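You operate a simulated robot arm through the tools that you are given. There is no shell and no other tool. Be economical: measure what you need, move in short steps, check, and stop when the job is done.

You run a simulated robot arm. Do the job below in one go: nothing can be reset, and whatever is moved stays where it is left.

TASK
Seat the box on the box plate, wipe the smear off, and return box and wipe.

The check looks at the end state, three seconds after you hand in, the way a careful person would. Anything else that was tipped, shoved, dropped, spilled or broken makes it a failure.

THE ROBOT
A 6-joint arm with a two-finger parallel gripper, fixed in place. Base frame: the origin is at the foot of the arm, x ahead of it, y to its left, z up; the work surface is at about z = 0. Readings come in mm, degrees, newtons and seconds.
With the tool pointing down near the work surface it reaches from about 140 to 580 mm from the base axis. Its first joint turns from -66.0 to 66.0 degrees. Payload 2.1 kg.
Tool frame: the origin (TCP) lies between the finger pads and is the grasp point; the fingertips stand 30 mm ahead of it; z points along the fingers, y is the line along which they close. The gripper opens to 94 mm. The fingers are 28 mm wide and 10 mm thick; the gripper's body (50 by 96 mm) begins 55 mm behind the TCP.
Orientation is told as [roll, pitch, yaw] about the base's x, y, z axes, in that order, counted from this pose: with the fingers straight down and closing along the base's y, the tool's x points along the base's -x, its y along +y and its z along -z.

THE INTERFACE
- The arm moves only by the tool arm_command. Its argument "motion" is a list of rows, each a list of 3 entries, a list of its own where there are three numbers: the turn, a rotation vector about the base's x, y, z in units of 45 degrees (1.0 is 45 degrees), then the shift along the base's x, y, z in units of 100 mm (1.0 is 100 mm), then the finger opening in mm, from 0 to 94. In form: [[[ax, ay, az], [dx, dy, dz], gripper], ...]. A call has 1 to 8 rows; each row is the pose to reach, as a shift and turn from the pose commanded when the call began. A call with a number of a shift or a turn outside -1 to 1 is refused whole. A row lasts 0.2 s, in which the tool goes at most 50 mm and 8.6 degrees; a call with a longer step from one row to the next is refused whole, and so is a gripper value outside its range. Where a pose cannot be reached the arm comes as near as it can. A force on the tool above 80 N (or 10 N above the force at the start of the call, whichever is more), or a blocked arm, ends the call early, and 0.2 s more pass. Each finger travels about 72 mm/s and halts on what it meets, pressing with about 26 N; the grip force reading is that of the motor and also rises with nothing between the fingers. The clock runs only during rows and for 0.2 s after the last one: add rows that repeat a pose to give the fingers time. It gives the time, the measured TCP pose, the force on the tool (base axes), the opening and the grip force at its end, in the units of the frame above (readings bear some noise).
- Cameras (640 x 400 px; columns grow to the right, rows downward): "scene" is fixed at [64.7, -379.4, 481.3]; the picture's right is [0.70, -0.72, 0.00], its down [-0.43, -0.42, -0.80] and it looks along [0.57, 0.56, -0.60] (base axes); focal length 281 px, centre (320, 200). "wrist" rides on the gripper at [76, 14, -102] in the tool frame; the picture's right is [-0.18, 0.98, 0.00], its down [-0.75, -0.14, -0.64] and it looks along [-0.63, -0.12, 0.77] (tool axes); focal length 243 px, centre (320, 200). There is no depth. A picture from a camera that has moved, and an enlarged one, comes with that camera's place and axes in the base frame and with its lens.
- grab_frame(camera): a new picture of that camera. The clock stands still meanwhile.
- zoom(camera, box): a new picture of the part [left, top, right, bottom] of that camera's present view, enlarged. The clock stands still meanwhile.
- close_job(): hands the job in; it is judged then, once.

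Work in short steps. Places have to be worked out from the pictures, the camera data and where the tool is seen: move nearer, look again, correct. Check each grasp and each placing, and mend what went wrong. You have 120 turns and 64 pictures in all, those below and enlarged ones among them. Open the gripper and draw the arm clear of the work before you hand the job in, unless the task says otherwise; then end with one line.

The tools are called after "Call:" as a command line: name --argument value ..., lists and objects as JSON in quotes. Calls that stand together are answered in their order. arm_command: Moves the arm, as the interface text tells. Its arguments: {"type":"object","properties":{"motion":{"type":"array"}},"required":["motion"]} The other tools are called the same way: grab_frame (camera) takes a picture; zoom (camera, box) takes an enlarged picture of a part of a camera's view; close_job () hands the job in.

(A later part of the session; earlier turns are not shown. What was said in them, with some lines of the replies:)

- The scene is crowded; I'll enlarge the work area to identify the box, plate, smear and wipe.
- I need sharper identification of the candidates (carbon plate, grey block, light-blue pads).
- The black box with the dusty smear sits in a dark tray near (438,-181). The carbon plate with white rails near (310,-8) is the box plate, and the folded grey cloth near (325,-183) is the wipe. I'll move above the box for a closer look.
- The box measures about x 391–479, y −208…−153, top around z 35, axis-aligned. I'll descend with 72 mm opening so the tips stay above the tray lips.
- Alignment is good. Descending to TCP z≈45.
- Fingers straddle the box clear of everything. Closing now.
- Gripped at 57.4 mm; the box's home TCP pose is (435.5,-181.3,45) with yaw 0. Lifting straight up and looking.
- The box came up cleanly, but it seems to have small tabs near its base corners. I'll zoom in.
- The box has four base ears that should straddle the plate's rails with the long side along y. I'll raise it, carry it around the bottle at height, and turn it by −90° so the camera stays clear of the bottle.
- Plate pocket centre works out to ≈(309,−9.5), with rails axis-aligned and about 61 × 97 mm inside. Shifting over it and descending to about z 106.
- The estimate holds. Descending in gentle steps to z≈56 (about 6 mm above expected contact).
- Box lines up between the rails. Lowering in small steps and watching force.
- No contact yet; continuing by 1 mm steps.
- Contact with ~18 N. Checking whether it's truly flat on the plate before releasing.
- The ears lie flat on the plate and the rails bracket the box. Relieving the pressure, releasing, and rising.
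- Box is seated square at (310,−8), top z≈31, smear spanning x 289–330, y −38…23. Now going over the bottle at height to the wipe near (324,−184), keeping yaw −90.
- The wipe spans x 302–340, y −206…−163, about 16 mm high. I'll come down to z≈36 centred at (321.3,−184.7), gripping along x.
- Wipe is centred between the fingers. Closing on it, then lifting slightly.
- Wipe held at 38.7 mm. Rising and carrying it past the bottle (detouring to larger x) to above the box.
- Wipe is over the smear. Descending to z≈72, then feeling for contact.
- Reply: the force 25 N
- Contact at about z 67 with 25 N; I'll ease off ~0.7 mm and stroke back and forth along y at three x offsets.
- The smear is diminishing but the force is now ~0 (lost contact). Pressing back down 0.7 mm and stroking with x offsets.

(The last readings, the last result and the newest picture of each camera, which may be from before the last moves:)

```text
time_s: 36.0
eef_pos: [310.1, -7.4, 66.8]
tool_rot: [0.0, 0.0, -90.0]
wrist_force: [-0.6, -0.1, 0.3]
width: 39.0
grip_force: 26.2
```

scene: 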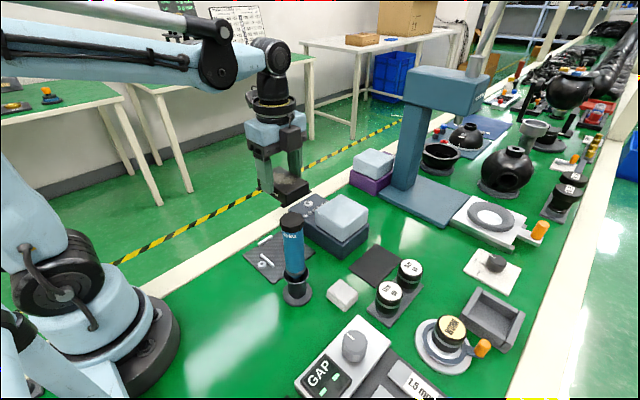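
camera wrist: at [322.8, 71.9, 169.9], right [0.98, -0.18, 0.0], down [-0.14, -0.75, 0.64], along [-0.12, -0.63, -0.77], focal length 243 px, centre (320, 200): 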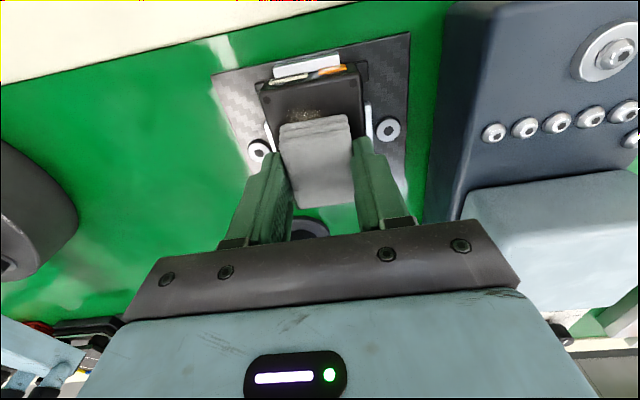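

Force drops to ~0 after strokes. I'll lift 80 mm and look at the box top and the wipe.

Call:
arm_command --motion '[[[0, 0, 0], [0, 0, 0.2], 28], [[0, 0, 0], [0, 0, 0.5], 28], [[0, 0, 0], [0, 0, 0.8], 28], [[0, 0, 0], [0, 0, 0.8], 28]]'

Call:
zoom --camera "wrist" --box '[220, 10, 420, 220]'

Call:
zoom --camera "scene" --box '[240, 170, 330, 280]'

```text
time_s: 37.0
eef_pos: [310.6, -6.7, 146.2]
tool_rot: [0.0, 0.0, -90.0]
wrist_force: [-0.4, -0.4, -0.9]
width: 38.7
grip_force: 26.0
```

```text
1.90 times, centred on (320, 115) of wrist
camera zoom: at [323.3, 70.5, 249.3], right [0.98, -0.18, 0.0], down [-0.14, -0.75, 0.64], along [-0.12, -0.63, -0.77], focal length 462 px, centre (320, 362)
```

zoom: 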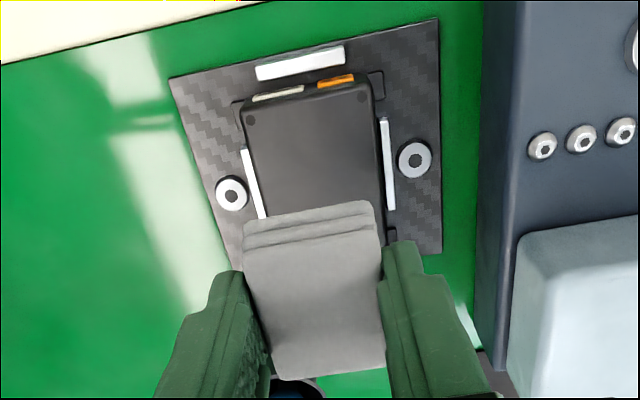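

```text
3.64 times, centred on (285, 225) of scene
camera zoom: at [64.7, -379.4, 481.3], right [0.7, -0.72, 0.0], down [-0.43, -0.42, -0.8], along [0.57, 0.56, -0.6], focal length 1023 px, centre (447, 109)
```

zoom: 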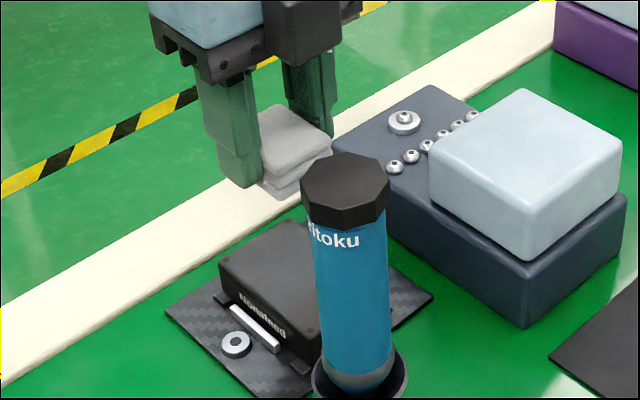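

Visible part is clean. Rising further to view the whole top.

Call:
arm_command --motion '[[[0, 0, 0], [0.05, -0.1, 0.4], 28], [[0, 0, 0], [0.2, -0.2, 0.8], 28], [[0, 0, 0], [0.4, -0.2, 0.9], 28], [[0, 0, 0], [0.4, -0.2, 0.9], 28]]'

Call:
zoom --camera "wrist" --box '[200, 0, 380, 160]'

```text
time_s: 38.0
eef_pos: [348.4, -28.4, 236.7]
tool_rot: [0.0, 0.0, -90.0]
wrist_force: [-0.2, 0.3, -0.2]
width: 38.5
grip_force: 26.2
```

```text
2.50 times, centred on (290, 80) of wrist
camera zoom: at [363.1, 49.5, 338.8], right [0.98, -0.18, 0.0], down [-0.14, -0.75, 0.64], along [-0.12, -0.63, -0.77], focal length 606 px, centre (395, 500)
```

zoom: 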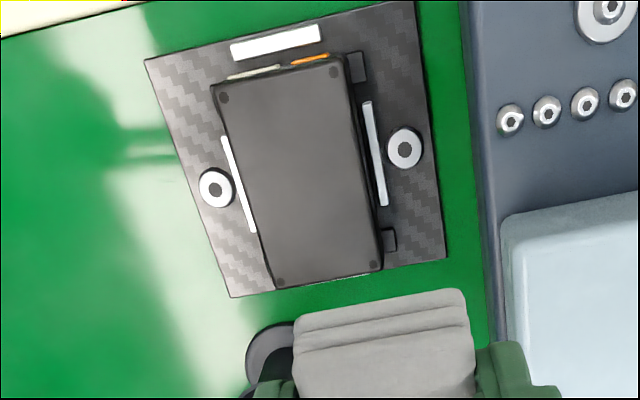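

The smear is gone. Returning the wipe to its home at (319.8,−184.3) commanded, along the same path.

Call:
arm_command --motion '[[[0, 0, 0], [0, -0.4, 0], 28], [[0, 0, 0], [0, -0.8, 0], 28], [[0, 0, 0], [0, -1.0, 0], 28], [[0, 0, 0], [0, -1.0, 0], 28]]'

Call:
arm_command --motion '[[[0, 0, 0], [-0.05, -0.4, 0], 28], [[0, 0, 0], [-0.29, -0.57, -0.2], 28], [[0, 0, 0], [-0.29, -0.57, -0.6], 28], [[0, 0, 0], [-0.29, -0.57, -1.0], 28], [[0, 0, 0], [-0.29, -0.57, -1.0], 28]]'

Call:
arm_command --motion '[[[0, 0, 0], [0, 0, -0.4], 28], [[0, 0, 0], [0, 0, -0.8], 28], [[0, 0, 0], [0, 0, -0.95], 28], [[0, 0, 0], [0, 0, -0.95], 28]]'

Call:
zoom --camera "scene" --box '[290, 240, 390, 330]'

```text
time_s: 39.0
eef_pos: [347.0, -128.4, 236.8]
tool_rot: [0.0, 0.0, -90.0]
wrist_force: [0.1, -0.2, -0.3]
width: 38.8
grip_force: 26.0
```

```text
time_s: 40.2
eef_pos: [320.5, -185.9, 138.3]
tool_rot: [0.0, 0.0, -90.0]
wrist_force: [0.9, -0.4, -0.7]
width: 38.5
grip_force: 26.2
```

```text
time_s: 41.2
eef_pos: [320.2, -184.7, 43.1]
tool_rot: [0.1, 0.0, -90.0]
wrist_force: [0.5, 0.1, -0.5]
width: 38.6
grip_force: 26.2
```

```text
4.44 times, centred on (340, 285) of scene
camera zoom: at [64.7, -379.4, 481.3], right [0.7, -0.72, 0.0], down [-0.43, -0.42, -0.8], along [0.57, 0.56, -0.6], focal length 1251 px, centre (231, -178)
```

zoom: 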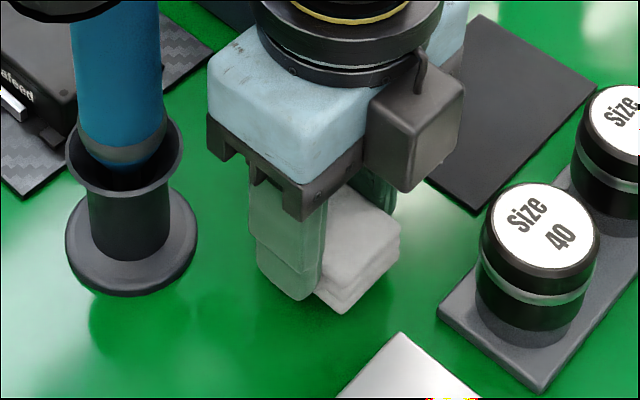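

Just above home. Lowering by small steps until contact (~z 36).

Call:
arm_command --motion '[[[0, 0, 0], [0, 0, -0.03], 28], [[0, 0, 0], [0, 0, -0.052], 28], [[0, 0, 0], [0, 0, -0.052], 28]]'

Call:
arm_command --motion '[[[0, 0, 0], [0, 0, -0.01], 28], [[0, 0, 0], [0, 0, -0.01], 28]]'

```text
time_s: 42.0
eef_pos: [320.2, -184.6, 37.9]
tool_rot: [0.1, -0.1, -90.0]
wrist_force: [0.2, -0.7, -0.6]
width: 38.7
grip_force: 25.5
```

```text
time_s: 42.6
eef_pos: [321.1, -184.5, 36.2]
tool_rot: [0.0, 0.0, -90.0]
wrist_force: [0.1, -0.7, -1.6]
width: 38.6
grip_force: 26.0
```

Call:
arm_command --motion '[[[0, 0, 0], [0, 0, -0.01], 28], [[0, 0, 0], [0, 0, -0.01], 28]]'

Call:
arm_command --motion '[[[0, 0, 0], [0, 0, -0.007], 28], [[0, 0, 0], [0, 0, -0.007], 28]]'

```text
time_s: 43.2
eef_pos: [319.8, -185.8, 34.3]
tool_rot: [0.0, -0.1, -90.1]
wrist_force: [0.2, 0.0, -0.8]
width: 38.9
grip_force: 26.1
```

```text
time_s: 43.8
eef_pos: [320.7, -184.8, 36.1]
tool_rot: [0.1, 0.0, -90.1]
wrist_force: [-0.5, -0.6, 17.0]
width: 38.6
grip_force: 26.2
```

Contact at 17 N: the wipe is down. Releasing and rising.

Call:
arm_command --motion '[[[0, 0, 0], [0, 0, 0.004], 28], [[0, 0, 0], [0, 0, 0.004], 44], [[0, 0, 0], [0, 0, 0.004], 62], [[0, 0, 0], [0, 0, 0.004], 62]]'

Call:
arm_command --motion '[[[0, 0, 0], [0, 0, 0.3], 62], [[0, 0, 0], [0, 0, 0.6], 62], [[0, 0, 0], [0, 0, 1.0], 62], [[0, 0, 0], [0, 0, 1.0], 62]]'

Call:
zoom --camera "scene" --box '[315, 265, 370, 320]'

```text
time_s: 44.8
eef_pos: [320.9, -184.1, 35.2]
tool_rot: [0.1, -0.1, -90.0]
wrist_force: [0.9, 0.2, -0.5]
width: 61.8
grip_force: 0.0
```

```text
time_s: 45.8
eef_pos: [321.2, -186.3, 134.3]
tool_rot: [0.0, -0.1, -89.9]
wrist_force: [-0.1, -0.1, 0.0]
width: 61.9
grip_force: 0.1
```

```text
7.27 times, centred on (342, 292) of scene
camera zoom: at [64.7, -379.4, 481.3], right [0.7, -0.72, 0.0], down [-0.43, -0.42, -0.8], along [0.57, 0.56, -0.6], focal length 2046 px, centre (156, -473)
```

zoom: 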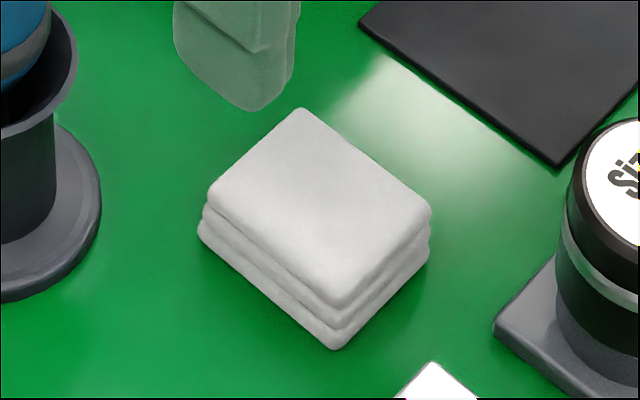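

Wipe is back to within ~1 mm. Now returning over the plate to the same viewing pose used after the seating, to see whether wiping shifted the box.

Call:
arm_command --motion '[[[0, 0, 0], [0.1, 0, 0.4], 76], [[0, 0, 0], [0.25, 0, 0.8], 76], [[0, 0, 0], [0.3, 0, 1.0], 76], [[0, 0, 0], [0.3, 0.4, 1.0], 76], [[0, 0, 0], [0.3, 0.8, 1.0], 76], [[0, 0, 0], [0.3, 1.0, 1.0], 76], [[0, 0, 0], [0.3, 1.0, 1.0], 76]]'

Call:
arm_command --motion '[[[0, 0, 0], [0, 0.4, 0], 76], [[0, 0, 0], [-0.2, 0.75, 0], 76], [[0, 0, 0], [-0.404, 0.75, -0.3], 76], [[0, 0, 0], [-0.404, 0.75, -0.7], 76], [[0, 0, 0], [-0.404, 0.75, -0.877], 76], [[0, 0, 0], [-0.404, 0.75, -0.877], 76]]'

Call:
zoom --camera "wrist" --box '[230, 10, 400, 170]'

```text
time_s: 47.4
eef_pos: [349.6, -83.7, 234.7]
tool_rot: [0.0, 0.0, -90.0]
wrist_force: [0.3, 0.0, 0.1]
width: 76.3
grip_force: 0.0
```

```text
time_s: 48.8
eef_pos: [309.4, -9.6, 145.6]
tool_rot: [0.0, 0.0, -90.0]
wrist_force: [0.2, -0.5, 0.6]
width: 75.9
grip_force: 0.2
```

```text
2.50 times, centred on (315, 90) of wrist
camera zoom: at [322.6, 67.9, 247.1], right [0.98, -0.18, 0.0], down [-0.14, -0.75, 0.64], along [-0.12, -0.63, -0.77], focal length 606 px, centre (332, 475)
```

zoom: 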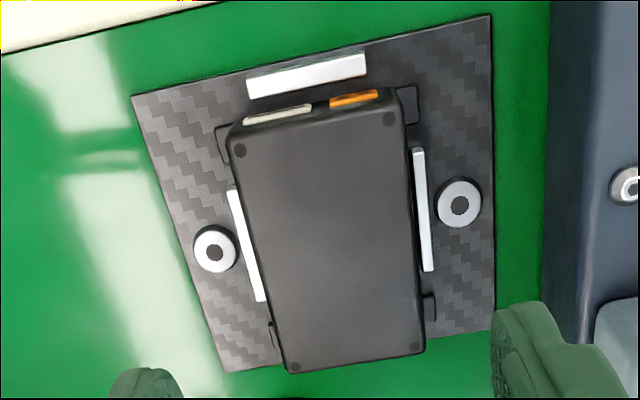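

Box barely moved (≤1 mm in −y) and is clean. Descending to grip it at the same height, offset y −1 mm.

Call:
arm_command --motion '[[[0, 0, 0], [0, -0.01, -0.3], 76], [[0, 0, 0], [0, -0.01, -0.6], 76], [[0, 0, 0], [0, -0.01, -0.85], 76], [[0, 0, 0], [0, -0.01, -1.0], 76], [[0, 0, 0], [0, -0.01, -1.0], 76]]'

Call:
arm_command --motion '[[[0, 0, 0], [0, 0, 0], 62], [[0, 0, 0], [0, 0, 0], 50], [[0, 0, 0], [0, 0, 0], 45], [[0, 0, 0], [0, 0, 0], 45]]'

Call:
arm_command --motion '[[[0, 0, 0], [0, 0, 0.2], 45], [[0, 0, 0], [0, 0, 0.6], 45], [[0, 0, 0], [0, 0, 1.0], 45], [[0, 0, 0], [0, 0, 1.0], 45]]'

Call:
grab_frame --camera "scene"

```text
time_s: 50.0
eef_pos: [308.1, -11.9, 46.4]
tool_rot: [0.0, 0.0, -90.1]
wrist_force: [0.1, 0.1, 0.3]
width: 76.2
grip_force: 0.0
```

```text
time_s: 51.0
eef_pos: [308.8, -11.0, 45.6]
tool_rot: [-0.1, 0.0, -90.0]
wrist_force: [-0.3, 0.2, -0.4]
width: 57.3
grip_force: 26.9
```

```text
time_s: 52.0
eef_pos: [309.5, -10.0, 147.1]
tool_rot: [0.0, -0.1, -90.0]
wrist_force: [0.4, -0.2, -1.4]
width: 57.4
grip_force: 25.8
```

```text
16 pictures are left
```

scene: 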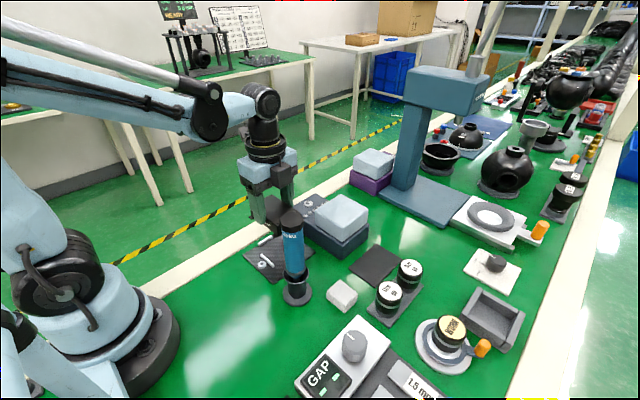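

Box gripped and lifted. Reversing the carry path and turning +90° back.

Call:
arm_command --motion '[[[0, 0, 0.16], [0, 0, 0.3], 45], [[0, 0, 0.33], [0.1, 0, 0.6], 45], [[0, 0, 0.5], [0.35, 0, 0.6], 45], [[0, 0, 0.66], [0.6, 0, 0.6], 45], [[0, 0, 0.83], [0.8, 0, 0.6], 45], [[0, 0, 1.0], [1.0, 0, 0.6], 45], [[0, 0, 1.0], [1.0, 0, 0.6], 45]]'

Call:
arm_command --motion '[[[0, 0, 0.16], [0.2, 0, 0], 45], [[0, 0, 0.33], [0.265, -0.2, 0], 45], [[0, 0, 0.5], [0.265, -0.45, 0], 45], [[0, 0, 0.66], [0.265, -0.65, 0], 45], [[0, 0, 0.83], [0.265, -0.85, 0], 45], [[0, 0, 1.0], [0.265, -1.0, 0], 45], [[0, 0, 1.0], [0.265, -1.0, 0], 45]]'

Call:
arm_command --motion '[[[0, 0, 0], [0, -0.4, 0], 45], [[0, 0, 0], [0, -0.71, 0], 45], [[0, 0, 0], [0, -0.71, -0.3], 45], [[0, 0, 0], [0, -0.71, -0.6], 45], [[0, 0, 0], [0, -0.71, -0.6], 45]]'

Call:
zoom --camera "wrist" --box '[230, 20, 400, 240]'

```text
time_s: 53.6
eef_pos: [412.0, -9.9, 207.0]
tool_rot: [0.0, 0.1, -44.9]
wrist_force: [-0.2, 0.0, -1.4]
width: 57.4
grip_force: 26.0
```

```text
time_s: 55.2
eef_pos: [436.3, -111.9, 205.5]
tool_rot: [0.0, 0.0, 0.1]
wrist_force: [0.6, -0.7, -0.8]
width: 57.3
grip_force: 26.1
```

```text
time_s: 56.4
eef_pos: [434.6, -181.8, 145.3]
tool_rot: [0.1, -0.1, 0.0]
wrist_force: [-0.6, 0.1, -0.5]
width: 57.5
grip_force: 26.1
```

```text
1.82 times, centred on (315, 130) of wrist
camera zoom: at [358.0, -166.4, 248.0], right [0.18, 0.98, 0.0], down [0.75, -0.14, 0.64], along [0.63, -0.12, -0.77], focal length 441 px, centre (329, 327)
```

zoom: 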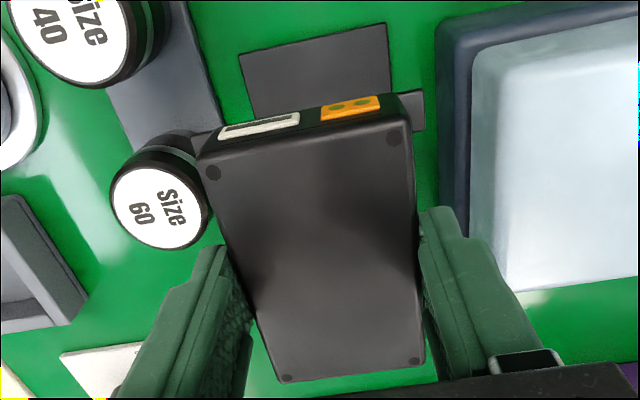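

View matches the post-pickup picture almost exactly. Descending to just above the mat, then feeling down.

Call:
arm_command --motion '[[[0, 0, 0], [0, 0.005, -0.4], 45], [[0, 0, 0], [0, 0.005, -0.7], 45], [[0, 0, 0], [0, 0.005, -0.9], 45], [[0, 0, 0], [0, 0.005, -0.95], 45], [[0, 0, 0], [0, 0.005, -0.95], 45]]'

Call:
arm_command --motion '[[[0, 0, 0], [0, 0, -0.02], 45], [[0, 0, 0], [0, 0, -0.04], 45], [[0, 0, 0], [0, 0, -0.04], 45]]'

Call:
arm_command --motion '[[[0, 0, 0], [0, 0, -0.01], 45], [[0, 0, 0], [0, 0, -0.01], 45]]'

```text
time_s: 57.6
eef_pos: [436.2, -180.9, 51.3]
tool_rot: [-0.1, 0.0, -0.1]
wrist_force: [0.3, -0.6, -1.1]
width: 57.5
grip_force: 25.9
```

```text
time_s: 58.4
eef_pos: [434.9, -182.0, 47.3]
tool_rot: [0.0, 0.0, 0.1]
wrist_force: [0.1, -0.5, -1.7]
width: 57.3
grip_force: 26.0
```

```text
time_s: 59.0
eef_pos: [435.6, -183.3, 48.0]
tool_rot: [0.0, -0.1, -0.1]
wrist_force: [-0.2, -0.5, -1.4]
width: 57.4
grip_force: 26.2
```

Call:
arm_command --motion '[[[0, 0, 0], [0, 0, -0.01], 45], [[0, 0, 0], [0, 0, -0.01], 45]]'

Call:
arm_command --motion '[[[0, 0, 0], [0, 0, -0.008], 45], [[0, 0, 0], [0, 0, -0.008], 45]]'

Call:
zoom --camera "scene" --box '[320, 230, 420, 320]'

```text
time_s: 59.6
eef_pos: [435.3, -180.9, 47.1]
tool_rot: [0.0, 0.0, -0.1]
wrist_force: [0.2, -0.1, -2.1]
width: 57.3
grip_force: 26.2
```

```text
time_s: 60.2
eef_pos: [435.5, -181.5, 45.3]
tool_rot: [0.0, 0.0, 0.1]
wrist_force: [0.4, 0.3, -1.7]
width: 57.2
grip_force: 25.8
```

```text
4.44 times, centred on (370, 275) of scene
camera zoom: at [64.7, -379.4, 481.3], right [0.7, -0.72, 0.0], down [-0.43, -0.42, -0.8], along [0.57, 0.56, -0.6], focal length 1251 px, centre (98, -133)
```

zoom: 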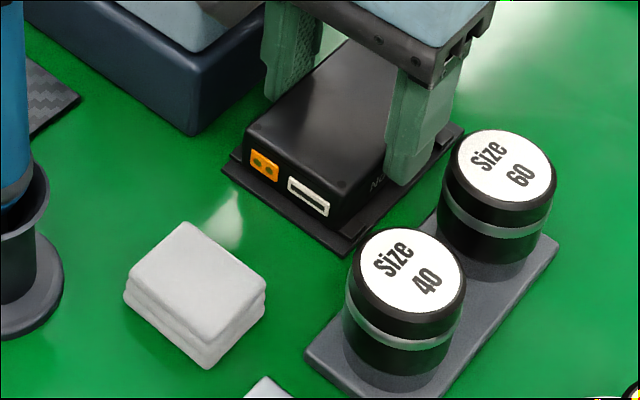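

Placement matches original within ~1 mm. Final lowering to contact.

Call:
arm_command --motion '[[[0, 0, 0], [0.005, -0.007, -0.01], 45], [[0, 0, 0], [0.005, -0.007, -0.01], 45]]'

Call:
arm_command --motion '[[[0, 0, 0], [0, 0, -0.005], 45], [[0, 0, 0], [0, 0, -0.005], 45]]'

```text
time_s: 60.8
eef_pos: [436.8, -181.2, 45.2]
tool_rot: [0.1, 0.0, -0.1]
wrist_force: [-4.7, 4.5, 13.2]
width: 57.4
grip_force: 25.4
```

```text
time_s: 61.4
eef_pos: [437.0, -180.8, 43.9]
tool_rot: [0.0, 0.0, 0.0]
wrist_force: [-5.5, 5.4, 18.5]
width: 57.6
grip_force: 26.1
```

Firm contact on the mat. Easing 0.7 mm, opening to 72 mm, and rising straight up.

Call:
arm_command --motion '[[[0, 0, 0], [0, 0, 0.007], 45], [[0, 0, 0], [0, 0, 0.007], 60], [[0, 0, 0], [0, 0, 0.007], 72], [[0, 0, 0], [0, 0, 0.007], 72]]'

Call:
arm_command --motion '[[[0, 0, 0], [0, 0, 0.3], 72], [[0, 0, 0], [0, 0, 0.6], 72], [[0, 0, 0], [0, 0, 1.0], 72], [[0, 0, 0], [0, 0, 1.0], 72]]'

Call:
arm_command --motion '[[[0, 0, 0], [0, 0.2, 0.4], 72], [[0, 0, 0], [-0.1, 0.5, 0.7], 72], [[0, 0, 0], [-0.3, 0.9, 1.0], 72], [[0, 0, 0], [-0.5, 1.0, 1.0], 72], [[0, 0, 0], [-0.5, 1.0, 1.0], 72]]'

Call:
zoom --camera "scene" --box '[320, 230, 420, 320]'

Call:
grab_frame --camera "scene"

```text
time_s: 62.4
eef_pos: [435.8, -179.8, 44.2]
tool_rot: [0.0, 0.0, 0.1]
wrist_force: [-0.3, -0.5, -0.3]
width: 71.9
grip_force: 0.1
```

```text
time_s: 63.4
eef_pos: [437.0, -182.6, 142.9]
tool_rot: [-0.1, -0.1, 0.0]
wrist_force: [0.6, 0.2, 0.0]
width: 71.9
grip_force: 0.1
```

```text
refused: row 3 steps farther than a row can; nothing moved
```

```text
4.44 times, centred on (370, 275) of scene
camera zoom: at [64.7, -379.4, 481.3], right [0.7, -0.72, 0.0], down [-0.43, -0.42, -0.8], along [0.57, 0.56, -0.6], focal length 1251 px, centre (98, -133)
```

zoom: 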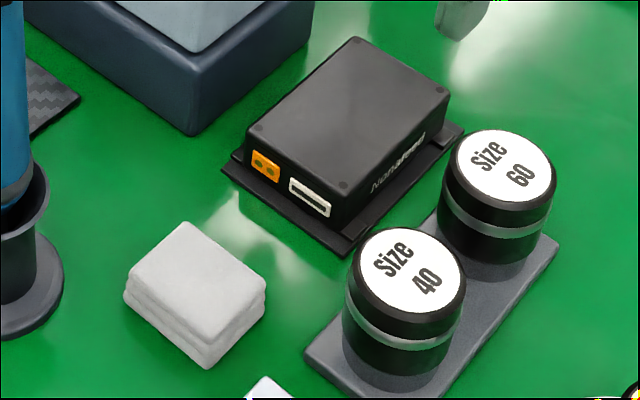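

```text
12 pictures are left
```

scene: 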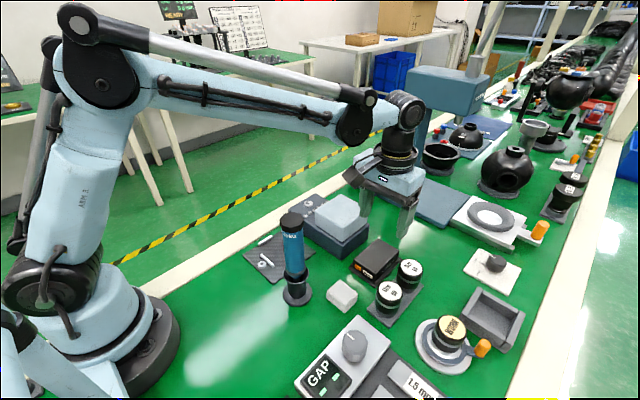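

Box and wipe are back in their original places and the box top is clean. The retreat move was refused for too long a step, so I'll draw the arm up and clear in smaller steps.

Call:
arm_command --motion '[[[0, 0, 0], [0, 0, 0.4], 80], [[0, 0, 0], [0, 0, 0.8], 90], [[0, 0, 0], [0, 0.2, 1.0], 90], [[0, 0, 0], [-0.2, 0.6, 1.0], 90], [[0, 0, 0], [-0.4, 1.0, 1.0], 90], [[0, 0, 0], [-0.4, 1.0, 1.0], 90]]'

Call:
arm_command --motion '[[[0, 0, 0], [-0.2, 0.15, 0.3], 90], [[0, 0, 0], [-0.5, 0.4, 0.5], 90], [[0, 0, 0], [-0.5, 0.4, 0.5], 90]]'

Call:
grab_frame --camera "wrist"

```text
time_s: 64.8
eef_pos: [392.6, -83.1, 242.7]
tool_rot: [0.0, 0.0, 0.0]
wrist_force: [0.6, 0.2, 0.8]
width: 89.9
grip_force: 0.1
```

```text
time_s: 65.6
eef_pos: [346.0, -41.3, 292.8]
tool_rot: [0.0, 0.1, 0.0]
wrist_force: [0.2, 0.6, 0.4]
width: 90.1
grip_force: 0.1
```

```text
11 pictures are left
camera wrist: at [268.8, -25.5, 394.2], right [0.18, 0.98, 0.0], down [0.75, -0.14, 0.64], along [0.63, -0.12, -0.77], focal length 243 px, centre (320, 200)
```

wrist: 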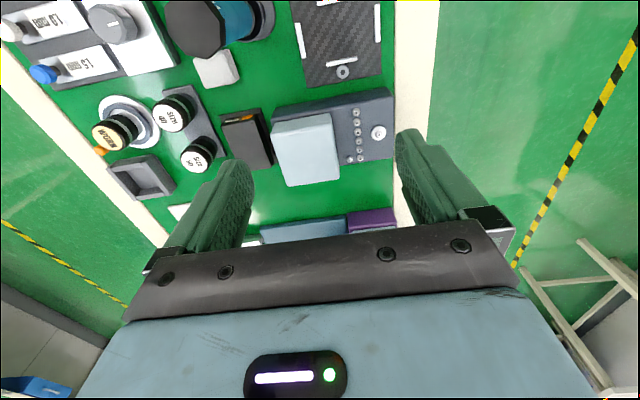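

The arm is clear, the gripper is open, and everything is in place, so I'm handing in.

Call:
close_job

```text
The job is handed in.
```

I seated the box on the carbon plate and wiped the smear off. The box and wipe are back within about 1–2 mm of where they started, and nothing else in view looked disturbed.
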